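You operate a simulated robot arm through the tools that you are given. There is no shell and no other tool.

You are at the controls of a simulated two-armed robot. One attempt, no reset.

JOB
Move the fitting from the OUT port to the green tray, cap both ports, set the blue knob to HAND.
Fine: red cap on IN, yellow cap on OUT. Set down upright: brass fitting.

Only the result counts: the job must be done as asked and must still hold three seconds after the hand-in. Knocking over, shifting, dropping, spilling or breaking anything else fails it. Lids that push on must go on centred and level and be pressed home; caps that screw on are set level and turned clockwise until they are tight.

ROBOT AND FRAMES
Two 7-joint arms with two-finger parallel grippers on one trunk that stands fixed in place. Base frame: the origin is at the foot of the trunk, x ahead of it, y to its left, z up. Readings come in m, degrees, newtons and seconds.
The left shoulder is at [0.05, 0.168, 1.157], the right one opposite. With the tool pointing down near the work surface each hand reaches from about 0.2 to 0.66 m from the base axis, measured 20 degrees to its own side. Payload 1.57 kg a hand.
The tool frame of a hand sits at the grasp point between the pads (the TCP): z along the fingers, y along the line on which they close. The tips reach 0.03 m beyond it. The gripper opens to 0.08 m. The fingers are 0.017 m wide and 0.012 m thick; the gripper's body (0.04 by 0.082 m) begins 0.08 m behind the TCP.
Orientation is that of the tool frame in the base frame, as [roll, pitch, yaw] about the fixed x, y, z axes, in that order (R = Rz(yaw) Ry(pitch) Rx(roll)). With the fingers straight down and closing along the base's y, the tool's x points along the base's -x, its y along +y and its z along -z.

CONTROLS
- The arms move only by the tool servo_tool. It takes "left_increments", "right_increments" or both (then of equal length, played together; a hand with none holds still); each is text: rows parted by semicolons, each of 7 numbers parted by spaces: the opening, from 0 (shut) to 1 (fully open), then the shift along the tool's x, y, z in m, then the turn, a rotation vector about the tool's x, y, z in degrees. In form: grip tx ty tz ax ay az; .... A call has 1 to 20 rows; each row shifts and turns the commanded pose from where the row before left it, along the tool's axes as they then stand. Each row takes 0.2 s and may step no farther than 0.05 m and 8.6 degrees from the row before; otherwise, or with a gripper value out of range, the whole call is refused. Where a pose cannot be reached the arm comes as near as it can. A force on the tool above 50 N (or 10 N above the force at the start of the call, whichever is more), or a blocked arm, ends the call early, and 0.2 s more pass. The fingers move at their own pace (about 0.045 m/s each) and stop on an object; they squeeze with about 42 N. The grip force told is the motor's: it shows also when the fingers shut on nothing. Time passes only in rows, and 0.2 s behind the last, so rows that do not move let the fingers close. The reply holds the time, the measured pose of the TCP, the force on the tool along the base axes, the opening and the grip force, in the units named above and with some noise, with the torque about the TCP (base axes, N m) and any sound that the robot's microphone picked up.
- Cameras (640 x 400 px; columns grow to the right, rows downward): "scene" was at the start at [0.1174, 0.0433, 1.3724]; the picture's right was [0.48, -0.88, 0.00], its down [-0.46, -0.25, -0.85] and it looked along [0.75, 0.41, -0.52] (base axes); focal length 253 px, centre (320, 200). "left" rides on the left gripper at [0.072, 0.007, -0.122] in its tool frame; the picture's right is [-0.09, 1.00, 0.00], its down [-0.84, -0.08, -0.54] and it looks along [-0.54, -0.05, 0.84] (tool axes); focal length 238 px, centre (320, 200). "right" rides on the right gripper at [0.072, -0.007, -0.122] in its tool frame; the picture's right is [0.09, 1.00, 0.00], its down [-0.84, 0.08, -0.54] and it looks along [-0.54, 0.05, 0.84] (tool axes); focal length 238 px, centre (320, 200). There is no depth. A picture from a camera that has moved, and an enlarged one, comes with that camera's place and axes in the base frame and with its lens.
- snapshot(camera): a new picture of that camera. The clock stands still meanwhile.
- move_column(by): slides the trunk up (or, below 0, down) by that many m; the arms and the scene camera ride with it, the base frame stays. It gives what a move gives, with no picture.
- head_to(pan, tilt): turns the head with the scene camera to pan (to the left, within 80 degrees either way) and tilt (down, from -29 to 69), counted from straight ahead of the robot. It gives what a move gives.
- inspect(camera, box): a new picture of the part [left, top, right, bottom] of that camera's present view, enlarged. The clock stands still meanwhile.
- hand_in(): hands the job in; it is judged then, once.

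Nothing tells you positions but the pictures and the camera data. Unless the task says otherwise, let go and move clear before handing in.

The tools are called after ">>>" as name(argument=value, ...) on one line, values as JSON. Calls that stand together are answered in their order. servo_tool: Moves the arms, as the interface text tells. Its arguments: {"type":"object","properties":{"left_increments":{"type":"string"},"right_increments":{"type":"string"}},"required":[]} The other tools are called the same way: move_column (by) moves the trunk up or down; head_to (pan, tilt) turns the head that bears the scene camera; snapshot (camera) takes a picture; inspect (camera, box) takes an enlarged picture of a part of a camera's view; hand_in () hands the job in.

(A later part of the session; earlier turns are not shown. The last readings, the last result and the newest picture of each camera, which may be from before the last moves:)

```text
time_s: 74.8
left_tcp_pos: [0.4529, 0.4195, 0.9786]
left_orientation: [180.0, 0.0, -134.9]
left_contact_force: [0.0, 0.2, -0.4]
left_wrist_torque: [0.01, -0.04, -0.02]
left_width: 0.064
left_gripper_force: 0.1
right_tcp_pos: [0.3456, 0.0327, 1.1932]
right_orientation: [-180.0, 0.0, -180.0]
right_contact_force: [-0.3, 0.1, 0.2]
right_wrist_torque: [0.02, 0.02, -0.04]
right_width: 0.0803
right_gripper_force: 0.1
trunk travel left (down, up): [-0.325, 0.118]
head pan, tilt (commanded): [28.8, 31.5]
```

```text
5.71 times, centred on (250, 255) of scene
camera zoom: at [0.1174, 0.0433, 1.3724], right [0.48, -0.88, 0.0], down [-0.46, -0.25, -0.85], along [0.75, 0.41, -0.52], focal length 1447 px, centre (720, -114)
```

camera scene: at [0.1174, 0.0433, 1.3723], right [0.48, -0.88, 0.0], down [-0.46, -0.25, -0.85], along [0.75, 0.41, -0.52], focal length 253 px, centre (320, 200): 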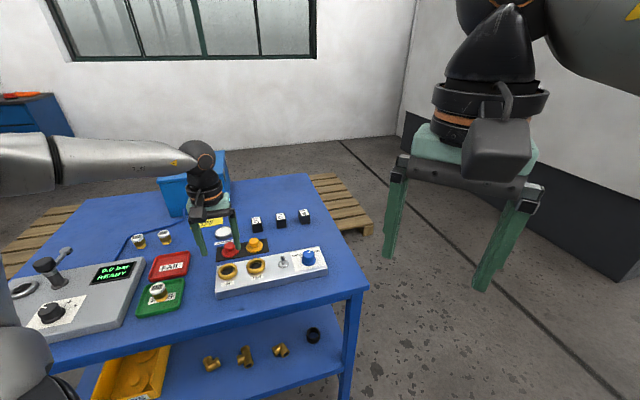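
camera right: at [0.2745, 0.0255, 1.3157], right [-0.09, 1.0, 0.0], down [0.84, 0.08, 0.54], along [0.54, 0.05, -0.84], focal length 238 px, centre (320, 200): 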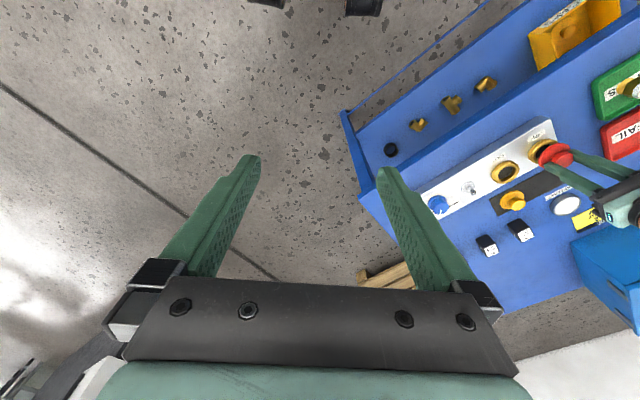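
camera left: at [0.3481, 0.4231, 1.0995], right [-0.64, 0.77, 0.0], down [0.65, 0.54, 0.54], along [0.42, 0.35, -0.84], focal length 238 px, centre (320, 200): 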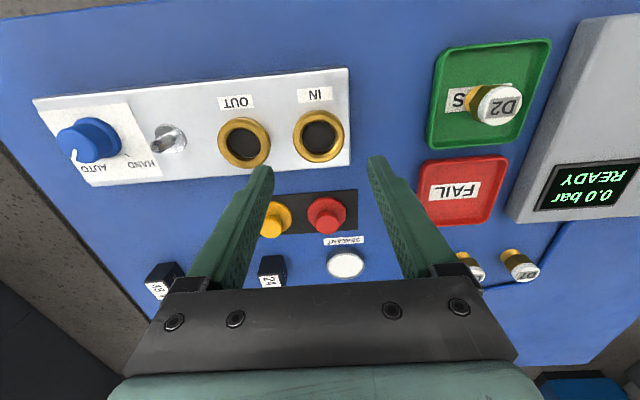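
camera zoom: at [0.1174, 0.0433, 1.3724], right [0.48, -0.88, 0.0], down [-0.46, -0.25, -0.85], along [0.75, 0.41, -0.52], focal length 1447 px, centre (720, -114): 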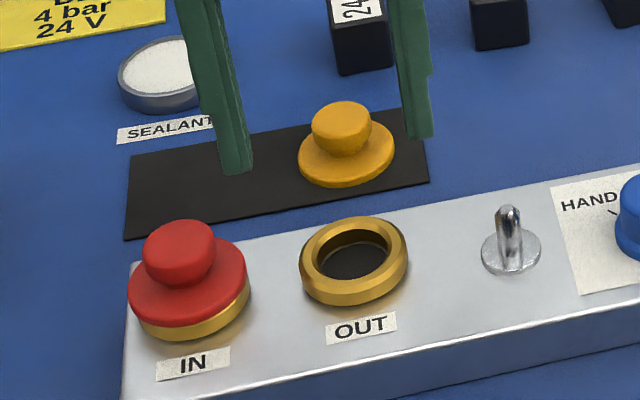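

OUT measures just like IN did. Now I'll go forward to the yellow cap.

>>> servo_tool(left_increments="0.7 -0.02 -0.001 0 0 0 0; 0.6 -0.03 0 0 0 0 0; 0.6 -0.03 0 0 0 0 0; 0.6 -0.022 0 0 0 0 0; 0.6 -0.010 0 0.01 0 0 0; 0.6 0 0 0.01 0 0 0; 0.6 0 0 0 0 0 0; 0.6 0 0 0 0 0 0")

>>> inspect(camera="left", box=[240, 90, 400, 190])

>>> inspect(camera="scene", box=[210, 200, 310, 270])

```text
time_s: 76.6
left_tcp_pos: [0.5321, 0.4957, 0.9586]
left_orientation: [-180.0, 0.0, -134.9]
left_contact_force: [0.1, -0.7, 0.5]
left_wrist_torque: [0.0, -0.03, -0.01]
left_width: 0.048
left_gripper_force: 0.2
right_tcp_pos: [0.3461, 0.0331, 1.194]
right_orientation: [180.0, -0.1, -180.0]
right_contact_force: [-0.2, -1.3, 0.0]
right_wrist_torque: [0.02, 0.01, -0.01]
right_width: 0.0801
right_gripper_force: 0.0
trunk travel left (down, up): [-0.325, 0.118]
head pan, tilt (commanded): [28.8, 31.5]
```

```text
4.00 times, centred on (320, 140) of left
camera zoom: at [0.4768, 0.451, 1.0805], right [-0.64, 0.77, 0.0], down [0.65, 0.54, 0.54], along [0.42, 0.35, -0.84], focal length 953 px, centre (320, 440)
```

zoom: 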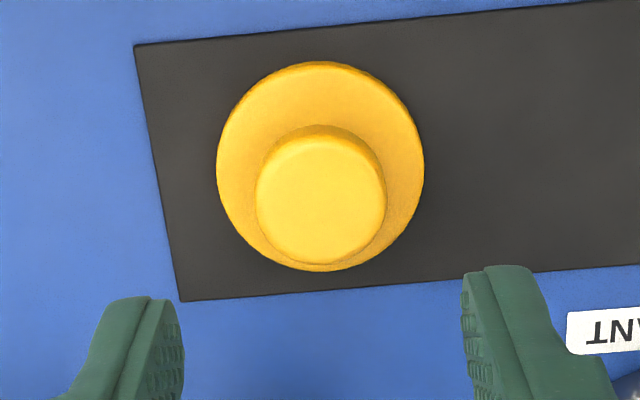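

```text
5.71 times, centred on (260, 235) of scene
camera zoom: at [0.1174, 0.0433, 1.3724], right [0.48, -0.88, 0.0], down [-0.46, -0.25, -0.85], along [0.75, 0.41, -0.52], focal length 1447 px, centre (663, 0)
```

zoom: 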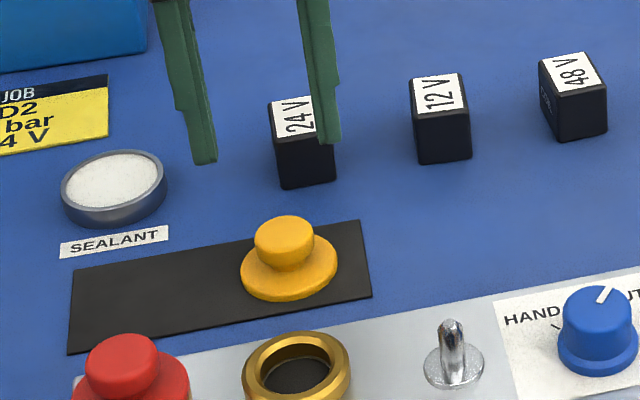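

The yellow cap is well aligned. I'll go down, grip gently and lift.

>>> servo_tool(left_increments="0.6 0.0005 0 0.015 0 0 0; 0.6 0 0 0.015 0 0 0; 0.6 0 0 0.015 0 0 0; 0.55 0 0 0.012 0 0 0; 0.5 0 0 0.0115 0 0 0; 0.45 0 0 0 0 0 0; 0.4 0 0 0 0 0 0; 0.36 0 0 0 0 0 0; 0.34 0 0 0 0 0 0; 0.33 0 0 0 0 0 0; 0.33 0 0 0 0 0 0")

>>> inspect(camera="left", box=[260, 110, 380, 190])

>>> inspect(camera="scene", box=[235, 220, 285, 260])

```text
time_s: 79.0
left_tcp_pos: [0.5205, 0.4911, 0.8967]
left_orientation: [179.9, 0.1, -134.9]
left_contact_force: [0.1, -0.5, -0.8]
left_wrist_torque: [0.01, -0.01, 0.0]
left_width: 0.0276
left_gripper_force: 3.2
left hand out of reach, approached as far as the arm can: row 3, 4, 5
right_tcp_pos: [0.346, 0.0331, 1.1957]
right_orientation: [-180.0, 0.0, 180.0]
right_contact_force: [-0.9, -0.3, -0.9]
right_wrist_torque: [0.01, 0.02, -0.02]
right_width: 0.0801
right_gripper_force: 0.1
trunk travel left (down, up): [-0.325, 0.118]
head pan, tilt (commanded): [28.8, 31.5]
```

```text
5.00 times, centred on (320, 150) of left
camera zoom: at [0.4643, 0.4461, 1.0182], right [-0.64, 0.77, 0.0], down [0.64, 0.54, 0.54], along [0.42, 0.35, -0.84], focal length 1192 px, centre (320, 450)
```

zoom: 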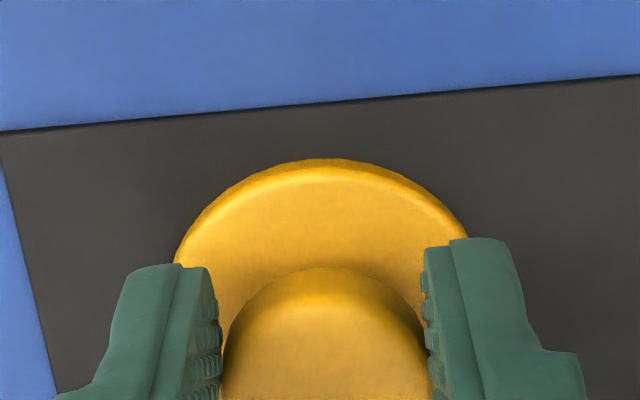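

```text
10.00 times, centred on (260, 240) of scene
camera zoom: at [0.1174, 0.0433, 1.3724], right [0.48, -0.88, 0.0], down [-0.46, -0.25, -0.85], along [0.75, 0.41, -0.52], focal length 2532 px, centre (920, -200)
```

zoom: 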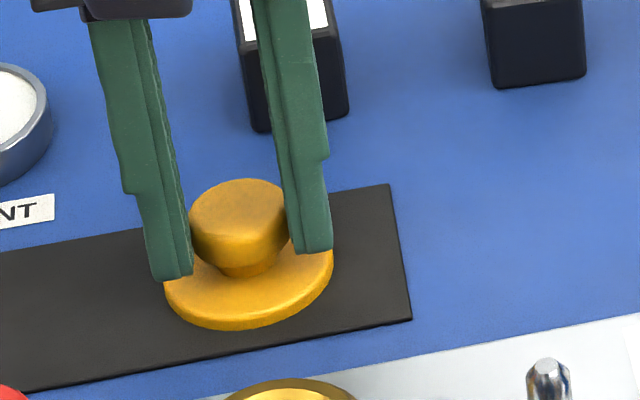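

The arm reached its limit and the hand stopped about 12 mm short of the yellow knob. I'll open, rise well clear, then lower the trunk to gain reach.

>>> servo_tool(left_increments="0.36 0 0 0 0 0 0; 0.4 0 0 0 0 0 0; 0.5 0 0 0 0 0 0; 0.6 0 0 0 0 0 0; 0.6 0 0 -0.02 0 0 0; 0.6 0 0 -0.03 0 0 0; 0.6 0 0 -0.04 0 0 0; 0.6 0 0 -0.04 0 0 0; 0.6 0 0 -0.04 0 0 0; 0.6 0 0 -0.03 0 0 0; 0.6 0 0 0 0 0 0; 0.6 0 0 0 0 0 0")

>>> snapshot(camera="scene")

>>> inspect(camera="scene", box=[210, 200, 310, 270])

```text
time_s: 81.6
left_tcp_pos: [0.5188, 0.4922, 1.0976]
left_orientation: [179.9, 0.0, -135.0]
left_contact_force: [0.1, -0.1, -0.2]
left_wrist_torque: [-0.03, 0.01, -0.02]
left_width: 0.0483
left_gripper_force: 0.0
right_tcp_pos: [0.3455, 0.0334, 1.1947]
right_orientation: [180.0, 0.0, -179.9]
right_contact_force: [-0.5, 0.1, 0.3]
right_wrist_torque: [-0.01, -0.01, 0.0]
right_width: 0.0802
right_gripper_force: 0.0
trunk travel left (down, up): [-0.325, 0.118]
head pan, tilt (commanded): [28.8, 31.5]
```

```text
taken
camera scene: at [0.1173, 0.0432, 1.3724], right [0.48, -0.88, 0.0], down [-0.46, -0.25, -0.85], along [0.75, 0.41, -0.52], focal length 253 px, centre (320, 200)
```

scene: 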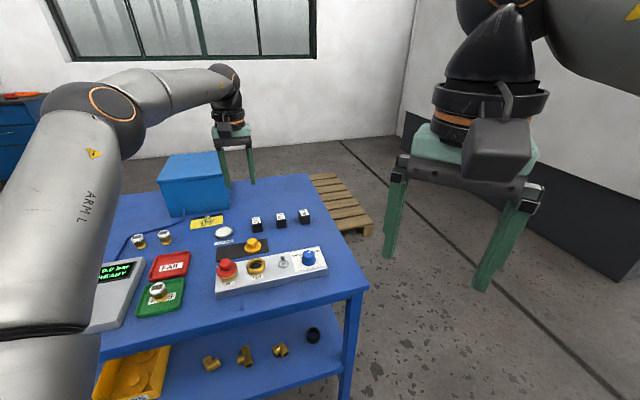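

```text
5.71 times, centred on (260, 235) of scene
camera zoom: at [0.1173, 0.0432, 1.3724], right [0.48, -0.88, 0.0], down [-0.46, -0.25, -0.85], along [0.75, 0.41, -0.52], focal length 1447 px, centre (663, 0)
```

zoom: 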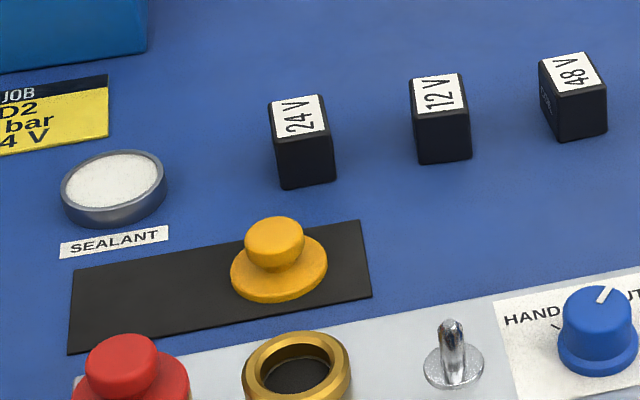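

The yellow cap got nudged about 5 mm along its mat but still stands on it. I'll lower the trunk 0.1 m, which takes the hand to about z=1.0.

>>> move_column(by=-0.1)

>>> snapshot(camera="left")

>>> snapshot(camera="scene")

```text
time_s: 82.9
left_tcp_pos: [0.5187, 0.4918, 0.9996]
left_orientation: [180.0, 0.0, -134.9]
left_contact_force: [0.6, 0.5, -0.2]
left_wrist_torque: [-0.03, -0.05, -0.01]
left_width: 0.0479
left_gripper_force: 0.0
right_tcp_pos: [0.3455, 0.0333, 1.0943]
right_orientation: [-180.0, 0.0, -179.9]
right_contact_force: [0.4, -0.4, -0.2]
right_wrist_torque: [-0.01, 0.01, 0.01]
right_width: 0.0798
right_gripper_force: 0.1
trunk travel left (down, up): [-0.225, 0.218]
head pan, tilt (commanded): [28.8, 31.5]
```

```text
taken
camera left: at [0.4642, 0.4459, 1.1193], right [-0.64, 0.77, 0.0], down [0.65, 0.54, 0.54], along [0.42, 0.35, -0.84], focal length 238 px, centre (320, 200)
```

left: 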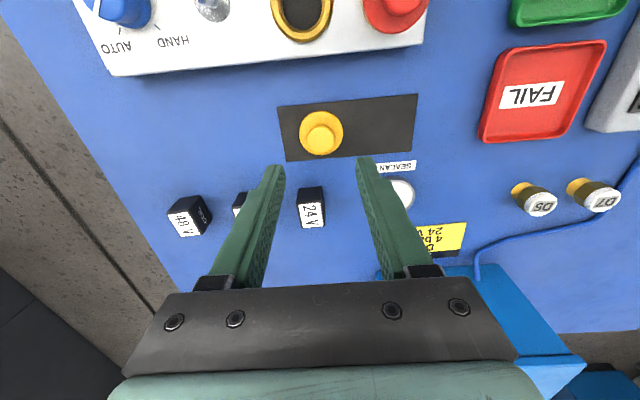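

```text
taken
camera scene: at [0.1172, 0.0432, 1.2724], right [0.48, -0.88, 0.0], down [-0.46, -0.25, -0.85], along [0.75, 0.41, -0.52], focal length 253 px, centre (320, 200)
```

scene: 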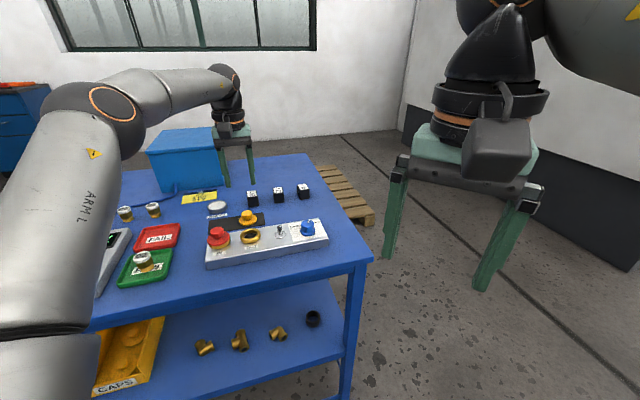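

>>> inspect(camera="left", box=[260, 80, 400, 170])

>>> inspect(camera="scene", box=[195, 195, 295, 275])

```text
4.44 times, centred on (330, 125) of left
camera zoom: at [0.4642, 0.4459, 1.1193], right [-0.64, 0.77, 0.0], down [0.65, 0.54, 0.54], along [0.42, 0.35, -0.84], focal length 1059 px, centre (276, 533)
```

zoom: 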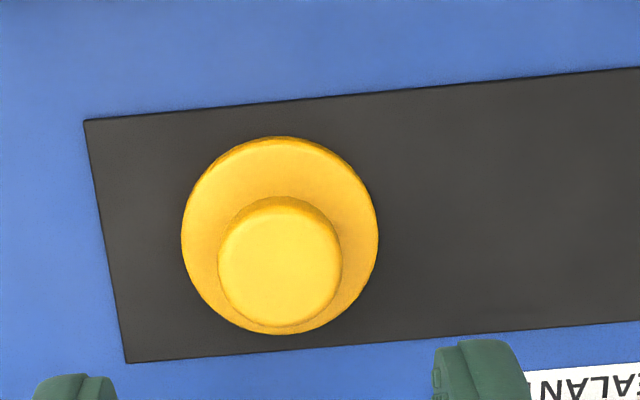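

```text
5.00 times, centred on (245, 235) of scene
camera zoom: at [0.1172, 0.0432, 1.2724], right [0.48, -0.88, 0.0], down [-0.46, -0.25, -0.85], along [0.75, 0.41, -0.52], focal length 1266 px, centre (695, 25)
```

zoom: 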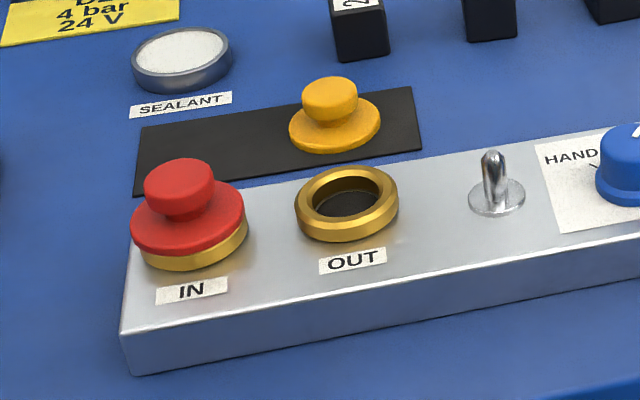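

>>> servo_tool(left_increments="0.6 -0.0134 0.0011 0.01 0 0 0; 0.6 0 0 0.015 0 0 0; 0.6 0 0 0.014 0 0 0; 0.6 0 0 0 0 0 0; 0.6 0 0 0 0 0 0")

>>> inspect(camera="left", box=[240, 90, 400, 190])

```text
time_s: 84.1
left_tcp_pos: [0.5277, 0.5021, 0.9583]
left_orientation: [-180.0, 0.0, -134.9]
left_contact_force: [0.2, -1.0, -0.6]
left_wrist_torque: [-0.03, 0.01, 0.0]
left_width: 0.0478
left_gripper_force: 0.1
right_tcp_pos: [0.3467, 0.0331, 1.0955]
right_orientation: [180.0, -0.1, -180.0]
right_contact_force: [-0.2, 0.5, -0.2]
right_wrist_torque: [-0.01, -0.03, 0.02]
right_width: 0.0802
right_gripper_force: 0.2
trunk travel left (down, up): [-0.225, 0.218]
head pan, tilt (commanded): [28.8, 31.5]
```

```text
4.00 times, centred on (320, 140) of left
camera zoom: at [0.4728, 0.4567, 1.0795], right [-0.64, 0.77, 0.0], down [0.65, 0.54, 0.54], along [0.42, 0.35, -0.84], focal length 953 px, centre (320, 440)
```

zoom: 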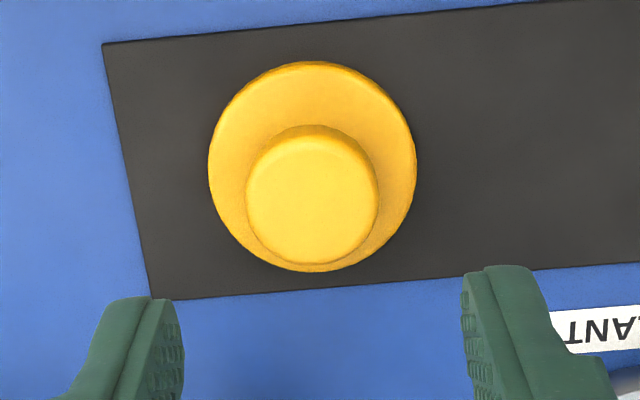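

>>> servo_tool(left_increments="0.6 0.0004 -0.0017 0.012 0 0 0; 0.6 0 0 0.015 0 0 0; 0.6 0 0 0.015 0 0 0; 0.55 0 0 0.014 0 0 0; 0.5 0 0 0.010 0 0 0; 0.5 0 0 0 0 0 0; 0.5 0 0 0 0 0 0")

>>> inspect(camera="left", box=[260, 110, 380, 190])

>>> inspect(camera="scene", box=[230, 200, 280, 240])

```text
time_s: 85.7
left_tcp_pos: [0.5285, 0.5003, 0.8932]
left_orientation: [-179.9, 0.0, -134.8]
left_contact_force: [1.3, -0.4, -0.3]
left_wrist_torque: [-0.01, -0.02, -0.01]
left_width: 0.04
left_gripper_force: 0.0
right_tcp_pos: [0.3449, 0.0345, 1.0945]
right_orientation: [180.0, 0.0, 179.9]
right_contact_force: [-0.1, -0.4, 0.8]
right_wrist_torque: [-0.01, 0.01, 0.04]
right_width: 0.0799
right_gripper_force: 0.0
trunk travel left (down, up): [-0.225, 0.218]
head pan, tilt (commanded): [28.8, 31.5]
```

```text
5.00 times, centred on (320, 150) of left
camera zoom: at [0.4735, 0.455, 1.0138], right [-0.64, 0.77, 0.0], down [0.65, 0.54, 0.54], along [0.42, 0.35, -0.84], focal length 1192 px, centre (320, 450)
```

zoom: 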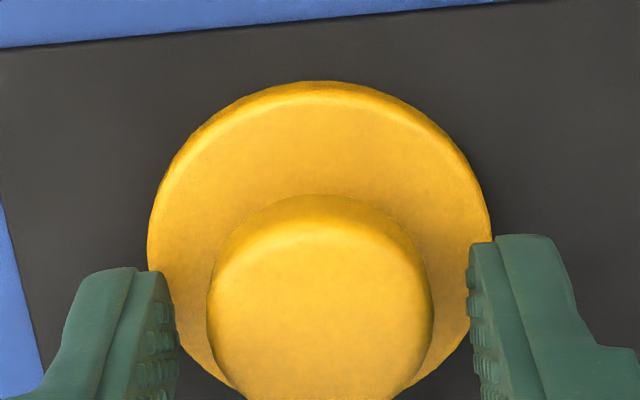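

```text
10.00 times, centred on (255, 220) of scene
camera zoom: at [0.1174, 0.0433, 1.2724], right [0.48, -0.88, 0.0], down [-0.46, -0.25, -0.85], along [0.75, 0.41, -0.52], focal length 2532 px, centre (970, 0)
```

zoom: 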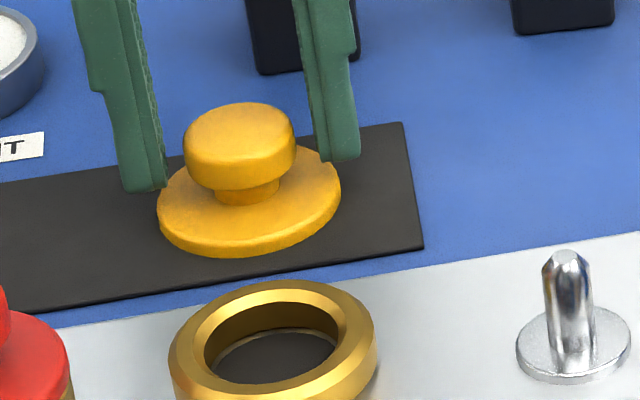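

The fingers straddle the yellow knob evenly. I'll lower 1.5 mm, grip gently and lift.

>>> servo_tool(left_increments="0.5 0 0 0.0015 0 0 0; 0.42 0 0 0 0 0 0; 0.37 0 0 0 0 0 0; 0.34 0 0 0 0 0 0; 0.33 0 0 0 0 0 0; 0.325 0 0 0 0 0 0; 0.325 0 0 0 0 0 0")

>>> servo_tool(left_increments="0.325 0 0 -0.002 0 0 0; 0.325 0 0 -0.004 0 0 0; 0.325 0 0 -0.01 0 0 0; 0.325 0 0 -0.015 0 0 0; 0.325 0 0 -0.02 0 0 0; 0.325 0 0 -0.02 0 0 0; 0.325 0 0 -0.009 0 0 0; 0.325 0 0 0 0 0 0")

>>> inspect(camera="left", box=[260, 110, 380, 190])

>>> inspect(camera="scene", box=[225, 180, 285, 230])

```text
time_s: 87.3
left_tcp_pos: [0.5284, 0.4996, 0.8922]
left_orientation: [180.0, 0.0, -134.9]
left_contact_force: [-1.2, -0.6, 1.1]
left_wrist_torque: [-0.03, 0.01, 0.0]
left_width: 0.0275
left_gripper_force: 20.8
right_tcp_pos: [0.3454, 0.0324, 1.0954]
right_orientation: [179.9, 0.0, -180.0]
right_contact_force: [0.5, -1.8, -0.7]
right_wrist_torque: [-0.04, 0.02, 0.0]
right_width: 0.0802
right_gripper_force: 0.0
trunk travel left (down, up): [-0.225, 0.218]
head pan, tilt (commanded): [28.8, 31.5]
```

```text
time_s: 89.1
left_tcp_pos: [0.5298, 0.4994, 0.972]
left_orientation: [179.9, -0.1, -134.9]
left_contact_force: [0.8, 0.3, 0.1]
left_wrist_torque: [-0.01, -0.01, 0.0]
left_width: 0.0275
left_gripper_force: 1.4
right_tcp_pos: [0.3457, 0.034, 1.0951]
right_orientation: [-180.0, 0.0, -180.0]
right_contact_force: [-0.5, 0.9, 0.0]
right_wrist_torque: [-0.01, 0.0, 0.02]
right_width: 0.0801
right_gripper_force: 0.0
trunk travel left (down, up): [-0.225, 0.218]
head pan, tilt (commanded): [28.8, 31.5]
```

```text
5.00 times, centred on (320, 150) of left
camera zoom: at [0.4737, 0.4546, 1.0926], right [-0.64, 0.77, 0.0], down [0.65, 0.54, 0.54], along [0.42, 0.35, -0.84], focal length 1192 px, centre (320, 450)
```

zoom: 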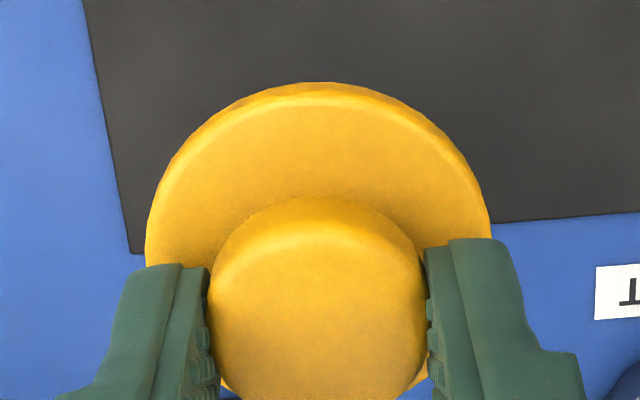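

```text
8.00 times, centred on (255, 205) of scene
camera zoom: at [0.1174, 0.0433, 1.2723], right [0.48, -0.88, 0.0], down [-0.46, -0.25, -0.85], along [0.75, 0.41, -0.52], focal length 2026 px, centre (840, 160)
```

zoom: 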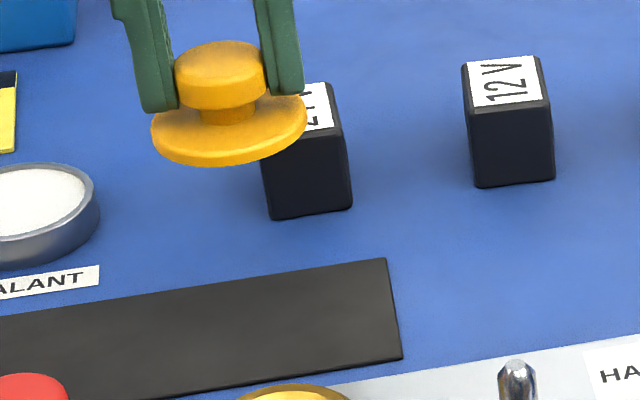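

The cap is lifted and level. I'll firm the grip slightly and carry it back over the OUT port.

>>> servo_tool(left_increments="0.31 0 0 0 0 0 0; 0.31 0.015 -0.001 0 0 0 0; 0.31 0.025 -0.001 0 0 0 0; 0.31 0.03 -0.001 0 0 0 0; 0.31 0.025 -0.001 0 0 0 0; 0.31 0.0146 0 0 0 0 0; 0.31 0 0 0.01 0 0 0; 0.31 0 0 0.01 0 0 0; 0.31 0 0 0.005 0 0 0; 0.31 0 0 0 0 0 0; 0.31 0 0 0 0 0 0")

>>> inspect(camera="left", box=[260, 110, 380, 190])

>>> inspect(camera="scene", box=[230, 210, 280, 250])

>>> inspect(camera="scene", box=[195, 195, 335, 285])

```text
time_s: 91.5
left_tcp_pos: [0.4535, 0.4189, 0.9469]
left_orientation: [-179.9, -0.1, -134.9]
left_contact_force: [-0.2, -0.1, 0.3]
left_wrist_torque: [-0.04, -0.03, -0.06]
left_width: 0.028
left_gripper_force: 8.9
right_tcp_pos: [0.346, 0.0331, 1.095]
right_orientation: [180.0, 0.0, -180.0]
right_contact_force: [-0.6, -0.2, 0.0]
right_wrist_torque: [-0.03, -0.03, -0.01]
right_width: 0.0798
right_gripper_force: 0.0
trunk travel left (down, up): [-0.225, 0.218]
head pan, tilt (commanded): [28.8, 31.5]
```

```text
5.00 times, centred on (320, 150) of left
camera zoom: at [0.3996, 0.374, 1.0673], right [-0.64, 0.77, 0.0], down [0.65, 0.54, 0.54], along [0.42, 0.35, -0.84], focal length 1192 px, centre (320, 450)
```

zoom: 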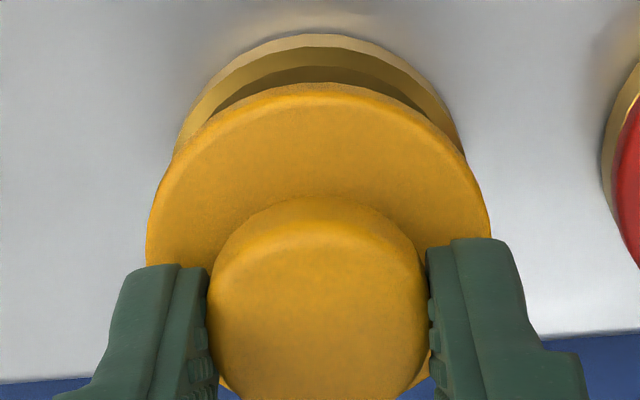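

```text
10.00 times, centred on (255, 230) of scene
camera zoom: at [0.1174, 0.0433, 1.2724], right [0.48, -0.88, 0.0], down [-0.46, -0.25, -0.85], along [0.75, 0.41, -0.52], focal length 2532 px, centre (970, -100)
```

zoom: 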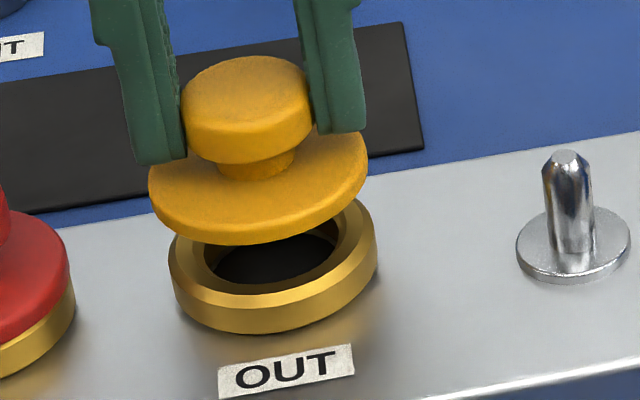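

```text
4.44 times, centred on (265, 240) of scene
camera zoom: at [0.1174, 0.0433, 1.2724], right [0.48, -0.88, 0.0], down [-0.46, -0.25, -0.85], along [0.75, 0.41, -0.52], focal length 1126 px, centre (564, 22)
```

zoom: 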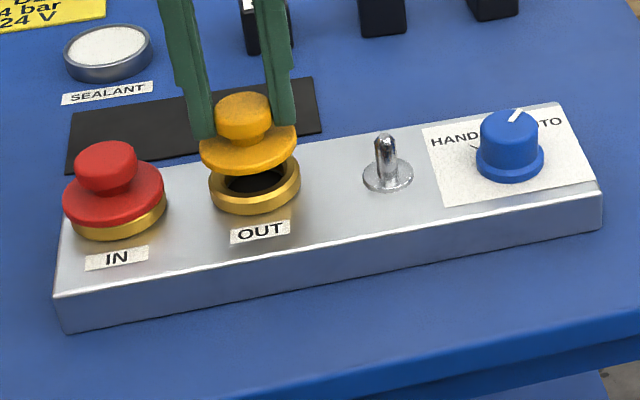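

Lateral alignment is good and the cap looks about 1.4 mm too far forward. I'll correct that and lower closer for a check.

>>> servo_tool(left_increments="0.31 0.0014 0 0.003 0 0 0; 0.31 0 0 0.004 0 0 0; 0.31 0 0 0 0 0 0; 0.31 0 0 0 0 0 0")

>>> inspect(camera="left", box=[260, 110, 380, 190])

>>> inspect(camera="scene", box=[235, 215, 275, 245])

>>> inspect(camera="scene", box=[200, 225, 240, 255])

```text
time_s: 92.5
left_tcp_pos: [0.4521, 0.4182, 0.9402]
left_orientation: [180.0, -0.1, -134.9]
left_contact_force: [0.8, -0.6, -0.6]
left_wrist_torque: [-0.01, 0.0, 0.03]
left_width: 0.0274
left_gripper_force: 21.3
right_tcp_pos: [0.3464, 0.0332, 1.0942]
right_orientation: [180.0, 0.0, -179.9]
right_contact_force: [-0.5, -0.1, -0.6]
right_wrist_torque: [-0.02, -0.01, -0.01]
right_width: 0.08
right_gripper_force: 0.1
trunk travel left (down, up): [-0.225, 0.218]
head pan, tilt (commanded): [28.8, 31.5]
```

```text
5.00 times, centred on (320, 150) of left
camera zoom: at [0.3984, 0.3732, 1.0601], right [-0.64, 0.77, 0.0], down [0.65, 0.54, 0.54], along [0.42, 0.35, -0.84], focal length 1192 px, centre (320, 450)
```

zoom: 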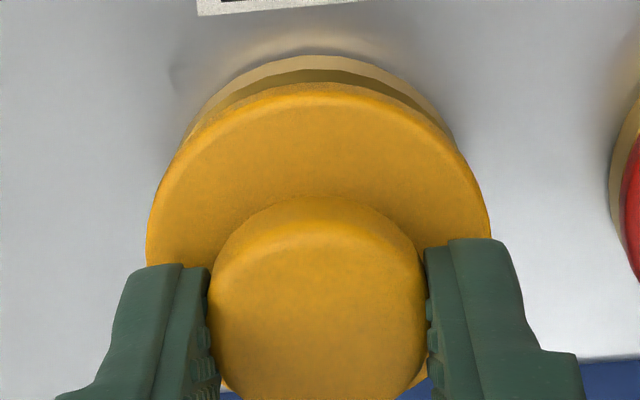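

```text
13.33 times, centred on (255, 230) of scene
camera zoom: at [0.1174, 0.0433, 1.2724], right [0.48, -0.88, 0.0], down [-0.46, -0.25, -0.85], along [0.75, 0.41, -0.52], focal length 3377 px, centre (1187, -200)
```

zoom: 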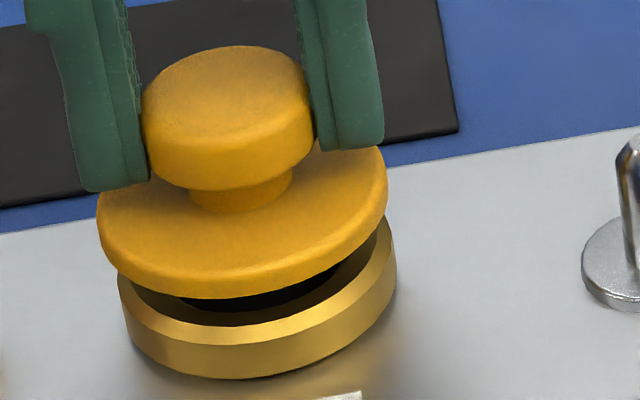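

```text
13.33 times, centred on (220, 240) of scene
camera zoom: at [0.1174, 0.0433, 1.2724], right [0.48, -0.88, 0.0], down [-0.46, -0.25, -0.85], along [0.75, 0.41, -0.52], focal length 3377 px, centre (1653, -333)
```

zoom: 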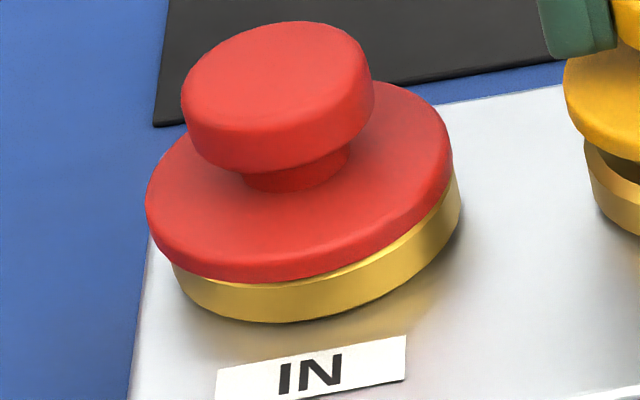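

Red still sits well, and yellow is concentric over OUT. I'll lower it to a light touch.

>>> servo_tool(left_increments="0.31 0 0 0.003 0 0 0; 0.31 0 0 0.003 0 0 0; 0.31 0 0 0.001 0 0 0; 0.31 0 0 0 0 0 0")

```text
time_s: 93.5
left_tcp_pos: [0.4536, 0.419, 0.9323]
left_orientation: [-179.9, 0.0, -134.9]
left_contact_force: [0.3, 0.3, -0.3]
left_wrist_torque: [-0.01, -0.01, -0.02]
left_width: 0.0258
left_gripper_force: 33.0
right_tcp_pos: [0.3455, 0.0323, 1.0944]
right_orientation: [180.0, 0.0, 180.0]
right_contact_force: [0.4, 0.6, 0.1]
right_wrist_torque: [0.01, -0.03, -0.03]
right_width: 0.0799
right_gripper_force: 0.1
trunk travel left (down, up): [-0.225, 0.218]
head pan, tilt (commanded): [28.8, 31.5]
```

>>> servo_tool(left_increments="0.32 0 0 0 0 0 0; 0.33 0 0 0 0 0 0; 0.335 0 0 0 0 0 0; 0.335 0 0 0 0 0 0")

>>> inspect(camera="left", box=[260, 110, 380, 190])

>>> inspect(camera="scene", box=[235, 215, 275, 245])

```text
time_s: 94.5
left_tcp_pos: [0.4539, 0.4199, 0.9326]
left_orientation: [180.0, 0.0, -134.9]
left_contact_force: [-0.4, -0.2, -0.3]
left_wrist_torque: [0.0, 0.0, -0.01]
left_width: 0.0286
left_gripper_force: 5.7
right_tcp_pos: [0.3448, 0.0328, 1.0942]
right_orientation: [180.0, 0.0, -180.0]
right_contact_force: [0.2, 0.6, 0.6]
right_wrist_torque: [0.05, -0.01, -0.02]
right_width: 0.0802
right_gripper_force: 0.2
trunk travel left (down, up): [-0.225, 0.218]
head pan, tilt (commanded): [28.8, 31.5]
```

```text
5.00 times, centred on (320, 150) of left
camera zoom: at [0.3985, 0.3735, 1.0534], right [-0.64, 0.77, 0.0], down [0.65, 0.54, 0.54], along [0.42, 0.35, -0.84], focal length 1192 px, centre (320, 450)
```

zoom: 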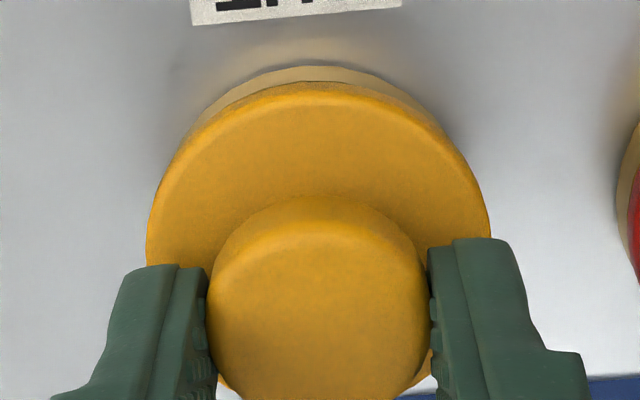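

```text
13.33 times, centred on (255, 230) of scene
camera zoom: at [0.1174, 0.0433, 1.2724], right [0.48, -0.88, 0.0], down [-0.46, -0.25, -0.85], along [0.75, 0.41, -0.52], focal length 3377 px, centre (1187, -200)
```

zoom: 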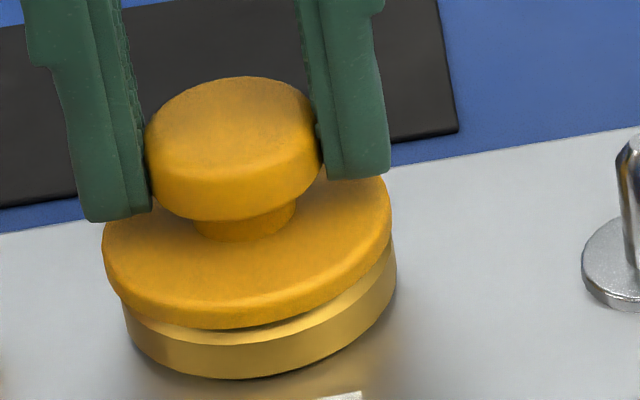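

>>> servo_tool(left_increments="0.34 0 0 0.001 0 0 0; 0.34 0 0 0.0007 0 0 0; 0.34 0 0 0 0 0 0")

```text
time_s: 95.3
left_tcp_pos: [0.4528, 0.4185, 0.9309]
left_orientation: [-180.0, -0.1, -134.9]
left_contact_force: [-1.0, 1.2, -1.1]
left_wrist_torque: [-0.02, 0.02, 0.01]
left_width: 0.0281
left_gripper_force: 12.4
right_tcp_pos: [0.3466, 0.0335, 1.0933]
right_orientation: [180.0, 0.0, -180.0]
right_contact_force: [-0.2, -0.2, -0.3]
right_wrist_torque: [-0.02, 0.03, -0.03]
right_width: 0.0801
right_gripper_force: 0.2
trunk travel left (down, up): [-0.225, 0.218]
head pan, tilt (commanded): [28.8, 31.5]
```

>>> servo_tool(left_increments="0.345 0 0 0.0008 0 0 0; 0.345 0 0 0 0 0 0")

>>> inspect(camera="scene", box=[235, 215, 275, 245])

```text
time_s: 95.9
left_tcp_pos: [0.4527, 0.4183, 0.9304]
left_orientation: [-180.0, 0.0, -134.8]
left_contact_force: [0.2, -0.1, 0.4]
left_wrist_torque: [0.02, -0.01, 0.03]
left_width: 0.0285
left_gripper_force: 8.2
right_tcp_pos: [0.3453, 0.0336, 1.0953]
right_orientation: [180.0, -0.1, 180.0]
right_contact_force: [-0.1, 0.0, 0.7]
right_wrist_torque: [0.01, 0.01, 0.01]
right_width: 0.0799
right_gripper_force: 0.1
trunk travel left (down, up): [-0.225, 0.218]
head pan, tilt (commanded): [28.8, 31.5]
```

```text
13.33 times, centred on (255, 230) of scene
camera zoom: at [0.1174, 0.0433, 1.2724], right [0.48, -0.88, 0.0], down [-0.46, -0.25, -0.85], along [0.75, 0.41, -0.52], focal length 3377 px, centre (1187, -200)
```

zoom: 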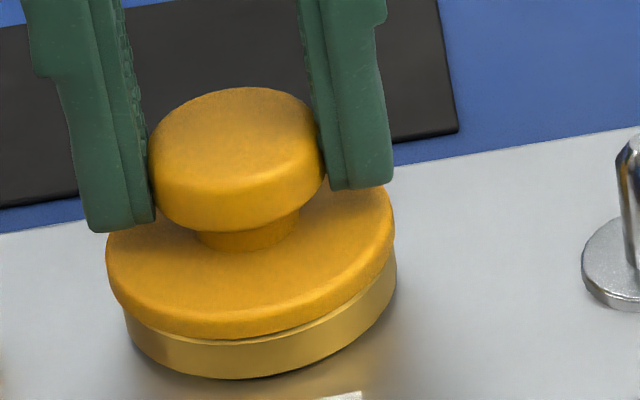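

>>> servo_tool(left_increments="0.345 0 0 0.0006 0 0 0; 0.345 0 0 0 0 0 0; 0.35 0 0 0 0 0 0; 0.355 0 0 0 0 0 0; 0.36 0 0 0 0 0 0; 0.365 0 0 0 0 0 0; 0.375 0 0 0 0 0 0; 0.39 0 0 0 0 0 0; 0.43 0 0 0 0 0 0; 0.5 0 0 0 0 0 0; 0.5 0 0 0 0 0 0")

>>> inspect(camera="scene", box=[235, 215, 275, 245])

>>> inspect(camera="left", box=[260, 110, 380, 190])

```text
time_s: 98.3
left_tcp_pos: [0.4535, 0.4186, 0.9298]
left_orientation: [-180.0, 0.0, -134.8]
left_contact_force: [-0.6, -0.2, -0.6]
left_wrist_torque: [0.0, 0.02, -0.02]
left_width: 0.0399
left_gripper_force: 0.2
right_tcp_pos: [0.3458, 0.0335, 1.094]
right_orientation: [180.0, 0.0, -180.0]
right_contact_force: [-0.3, 0.1, -0.8]
right_wrist_torque: [0.0, -0.02, 0.03]
right_width: 0.0801
right_gripper_force: 0.1
trunk travel left (down, up): [-0.225, 0.218]
head pan, tilt (commanded): [28.8, 31.5]
heard: snap
```

```text
13.33 times, centred on (255, 230) of scene
camera zoom: at [0.1174, 0.0433, 1.2724], right [0.48, -0.88, 0.0], down [-0.46, -0.25, -0.85], along [0.75, 0.41, -0.52], focal length 3377 px, centre (1187, -200)
```

zoom: 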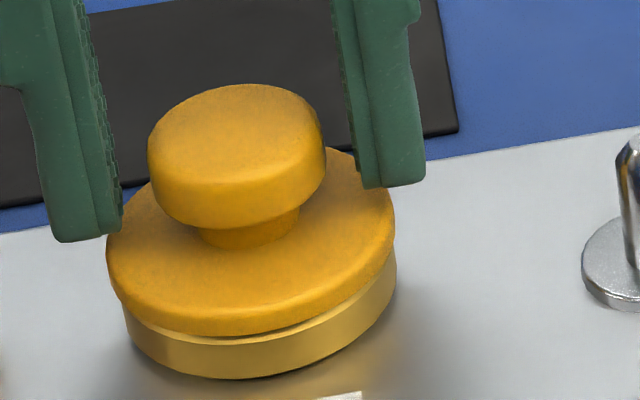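

```text
5.00 times, centred on (320, 150) of left
camera zoom: at [0.3984, 0.3734, 1.0503], right [-0.64, 0.77, 0.0], down [0.65, 0.54, 0.54], along [0.42, 0.35, -0.84], focal length 1192 px, centre (320, 450)
```

zoom: 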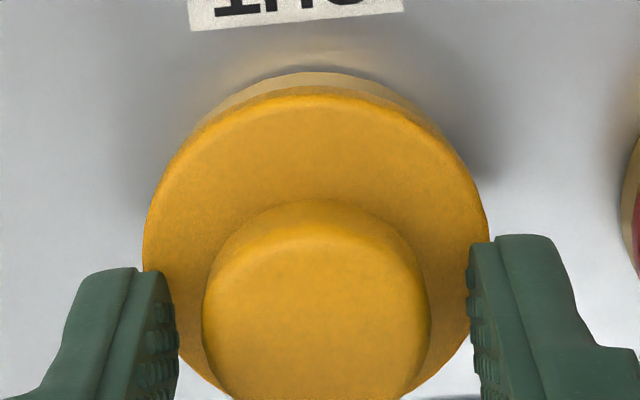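

A snap was heard and the yellow cap sits within about 0.6 mm of centre. I'll press it from above with closed fingers, as I did the red one.

>>> servo_tool(left_increments="0.5 0 0 -0.01 0 0 0; 0.5 0 0 -0.015 0 0 0; 0.4 0 0 -0.017 0 0 0; 0.2 0 0 0 0 0 0; 0 0 0 0 0 0 0; 0 0 0 0 0 0 0; 0 0 0 0.012 0 0 0; 0 0 0 0.01 0 0 0; 0 0 0 0.002 0 0 0; 0 0 0 0.002 0 0 0; 0 0 0 0.002 0 0 0; 0 0 0 0 0 0 0")

```text
time_s: 100.9
left_tcp_pos: [0.4543, 0.4182, 0.9466]
left_orientation: [-180.0, 0.3, -134.8]
left_contact_force: [-2.2, 6.1, 16.5]
left_wrist_torque: [0.14, 0.08, 0.01]
left_width: 0.0
left_gripper_force: 21.7
right_tcp_pos: [0.3442, 0.0325, 1.0944]
right_orientation: [180.0, 0.1, -179.9]
right_contact_force: [0.2, -0.2, 0.3]
right_wrist_torque: [0.0, -0.01, -0.03]
right_width: 0.0801
right_gripper_force: 0.1
trunk travel left (down, up): [-0.225, 0.218]
head pan, tilt (commanded): [28.8, 31.5]
```

>>> servo_tool(left_increments="0 0 0 0.001 0 0 0; 0 0 0 0.001 0 0 0; 0 0 0 0.001 0 0 0; 0 0 0 0 0 0 0")

>>> servo_tool(left_increments="0 0 0 -0.003 0 0 0; 0 0 0 -0.004 0 0 0; 0 0 0 -0.01 0 0 0; 0 0 0 -0.02 0 0 0; 0 0 0 0 0 0 0")

>>> inspect(camera="scene", box=[235, 215, 275, 245])

>>> inspect(camera="left", box=[240, 90, 400, 190])

```text
time_s: 101.9
left_tcp_pos: [0.4532, 0.4184, 0.9463]
left_orientation: [-179.7, 0.6, -134.9]
left_contact_force: [-0.9, 11.4, 37.6]
left_wrist_torque: [0.28, 0.11, -0.08]
left_width: 0.0
left_gripper_force: 21.4
right_tcp_pos: [0.3421, 0.0329, 1.0954]
right_orientation: [180.0, 0.2, -180.0]
right_contact_force: [-0.7, -0.4, -0.9]
right_wrist_torque: [-0.01, -0.05, 0.03]
right_width: 0.0801
right_gripper_force: 0.1
trunk travel left (down, up): [-0.225, 0.218]
head pan, tilt (commanded): [28.8, 31.5]
```

```text
time_s: 103.1
left_tcp_pos: [0.4534, 0.4199, 0.9764]
left_orientation: [-179.9, 0.0, -135.0]
left_contact_force: [-1.3, 0.1, 0.2]
left_wrist_torque: [0.01, 0.0, 0.02]
left_width: 0.0002
left_gripper_force: 20.8
right_tcp_pos: [0.3459, 0.0331, 1.095]
right_orientation: [180.0, 0.0, -179.8]
right_contact_force: [0.7, -0.3, 0.4]
right_wrist_torque: [0.0, -0.01, 0.0]
right_width: 0.0797
right_gripper_force: 0.0
trunk travel left (down, up): [-0.225, 0.218]
head pan, tilt (commanded): [28.8, 31.5]
```

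```text
13.33 times, centred on (255, 230) of scene
camera zoom: at [0.1174, 0.0432, 1.2723], right [0.48, -0.88, 0.0], down [-0.46, -0.25, -0.85], along [0.75, 0.41, -0.52], focal length 3377 px, centre (1187, -200)
```

zoom: 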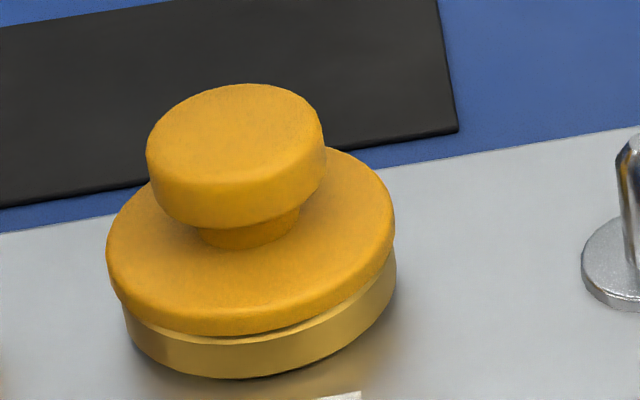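

```text
4.00 times, centred on (320, 140) of left
camera zoom: at [0.3981, 0.3736, 1.0983], right [-0.64, 0.77, 0.0], down [0.65, 0.54, 0.54], along [0.41, 0.35, -0.84], focal length 953 px, centre (320, 440)
```

zoom: 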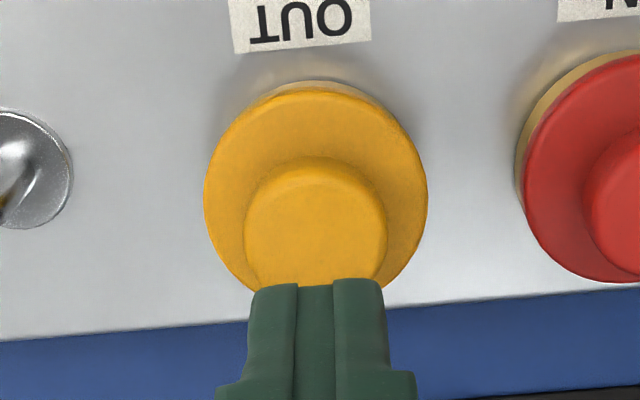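

Both caps are seated. Now the blue knob, at about (0.54, 0.31): I'll move right along the block at safe height and look at its pointer.

>>> servo_tool(left_increments="0 0 0 -0.02 0 0 0; 0.1 0.003 -0.02 0 0 0 0; 0.3 0.003 -0.03 0 0 0 0; 0.5 0.004 -0.03 0 0 0 0; 0.6 0.004 -0.03 0 0 0 0; 0.7 0.004 -0.028 0 0 0 0; 0.7 0 0 0 0 0 0; 0.7 0 0 0 0 0 0")

>>> snapshot(camera="left")

>>> inspect(camera="left", box=[240, 90, 400, 190])

>>> inspect(camera="scene", box=[280, 205, 340, 250])

```text
time_s: 104.9
left_tcp_pos: [0.5386, 0.3077, 0.9978]
left_orientation: [-180.0, 0.0, -134.8]
left_contact_force: [0.1, -0.4, 0.4]
left_wrist_torque: [-0.02, 0.02, 0.01]
left_width: 0.0559
left_gripper_force: 0.1
right_tcp_pos: [0.3465, 0.0324, 1.0948]
right_orientation: [-179.9, 0.0, 179.9]
right_contact_force: [0.6, -0.3, 0.4]
right_wrist_torque: [-0.01, 0.0, 0.0]
right_width: 0.0802
right_gripper_force: 0.1
trunk travel left (down, up): [-0.225, 0.218]
head pan, tilt (commanded): [28.8, 31.5]
```

```text
taken
camera left: at [0.4838, 0.2631, 1.1186], right [-0.64, 0.77, 0.0], down [0.65, 0.54, 0.54], along [0.42, 0.35, -0.84], focal length 238 px, centre (320, 200)
```

left: 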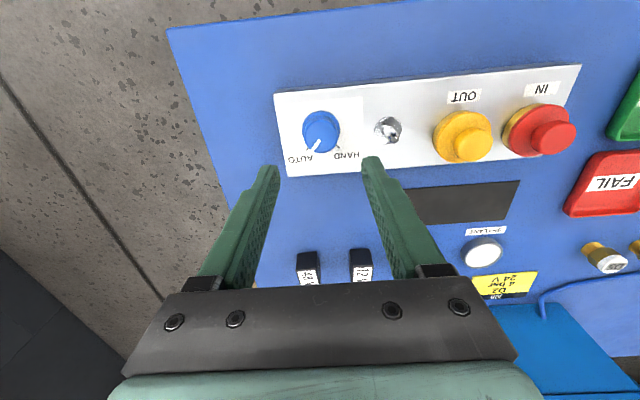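

```text
4.00 times, centred on (320, 140) of left
camera zoom: at [0.4838, 0.2631, 1.1186], right [-0.64, 0.77, 0.0], down [0.65, 0.54, 0.54], along [0.42, 0.35, -0.84], focal length 953 px, centre (320, 440)
```

zoom: 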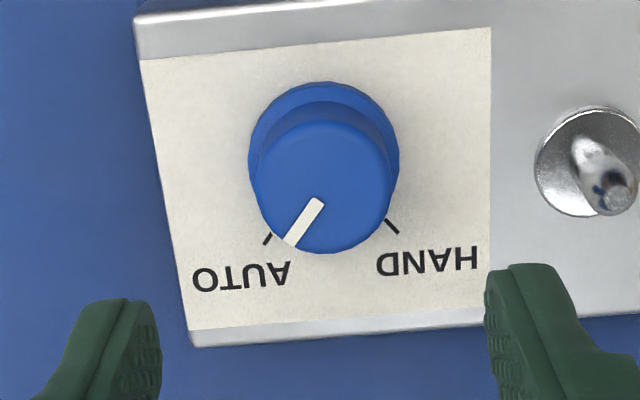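

```text
8.89 times, centred on (310, 228) of scene
camera zoom: at [0.1173, 0.0433, 1.2724], right [0.48, -0.88, 0.0], down [-0.46, -0.25, -0.85], along [0.75, 0.41, -0.52], focal length 2251 px, centre (409, -44)
```

zoom: 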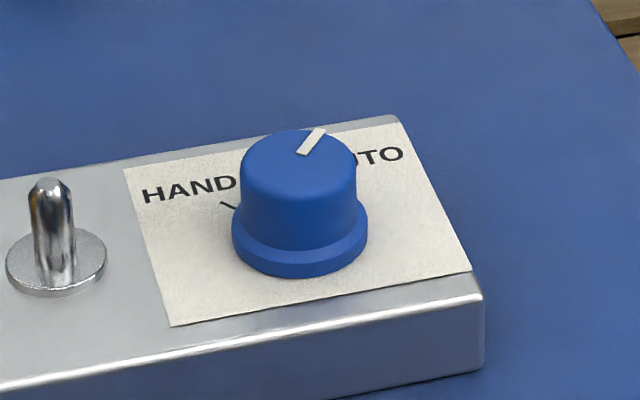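

I can see the ticks at about ±38° and the pointer on AUTO. I'll centre on the knob, pre-rotate the hand clockwise 39°, and come down near it so there is room to turn about 78° counter-clockwise.

>>> servo_tool(left_increments="0.65 0.001 0.0013 0 0 0 0; 0.65 0 0 0 0 0 7.8; 0.65 0 0 0 0 0 7.8; 0.65 0 0 0 0 0 7.8; 0.65 0 0 0 0 0 7.8; 0.65 0 0 0 0 0 7.8; 0.65 0 0 0.02 0 0 0; 0.65 0 0 0.02 0 0 0; 0.65 0 0 0.018 0 0 0; 0.65 0 0 0 0 0 0; 0.65 0 0 0 0 0 0")

>>> inspect(camera="left", box=[240, 90, 400, 190])

>>> inspect(camera="scene", box=[270, 195, 340, 250])

```text
time_s: 107.3
left_tcp_pos: [0.5374, 0.308, 0.9388]
left_orientation: [179.9, 0.0, -173.8]
left_contact_force: [-0.4, 0.9, -0.7]
left_wrist_torque: [-0.04, 0.01, -0.01]
left_width: 0.0517
left_gripper_force: 0.1
right_tcp_pos: [0.3458, 0.0326, 1.095]
right_orientation: [179.9, 0.0, -179.9]
right_contact_force: [-0.2, -0.9, 0.7]
right_wrist_torque: [0.0, 0.01, 0.02]
right_width: 0.0802
right_gripper_force: 0.1
trunk travel left (down, up): [-0.225, 0.218]
head pan, tilt (commanded): [28.8, 31.5]
```

```text
4.00 times, centred on (320, 140) of left
camera zoom: at [0.4654, 0.3089, 1.0597], right [-0.01, 1.0, 0.0], down [0.84, 0.01, 0.54], along [0.54, 0.01, -0.84], focal length 953 px, centre (320, 440)
```

zoom: 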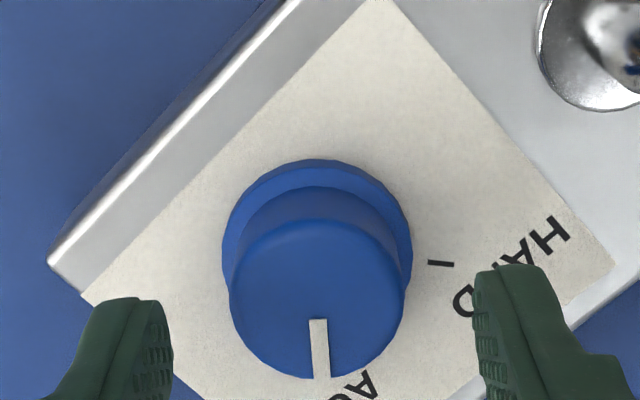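

```text
7.27 times, centred on (305, 222) of scene
camera zoom: at [0.1174, 0.0433, 1.2724], right [0.48, -0.88, 0.0], down [-0.46, -0.25, -0.85], along [0.75, 0.41, -0.52], focal length 1842 px, centre (429, 36)
```

zoom: 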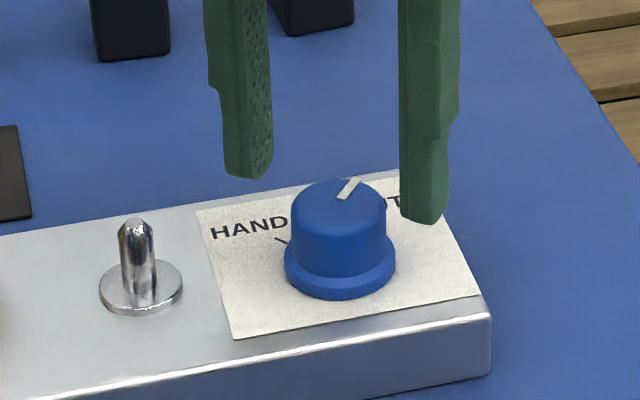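

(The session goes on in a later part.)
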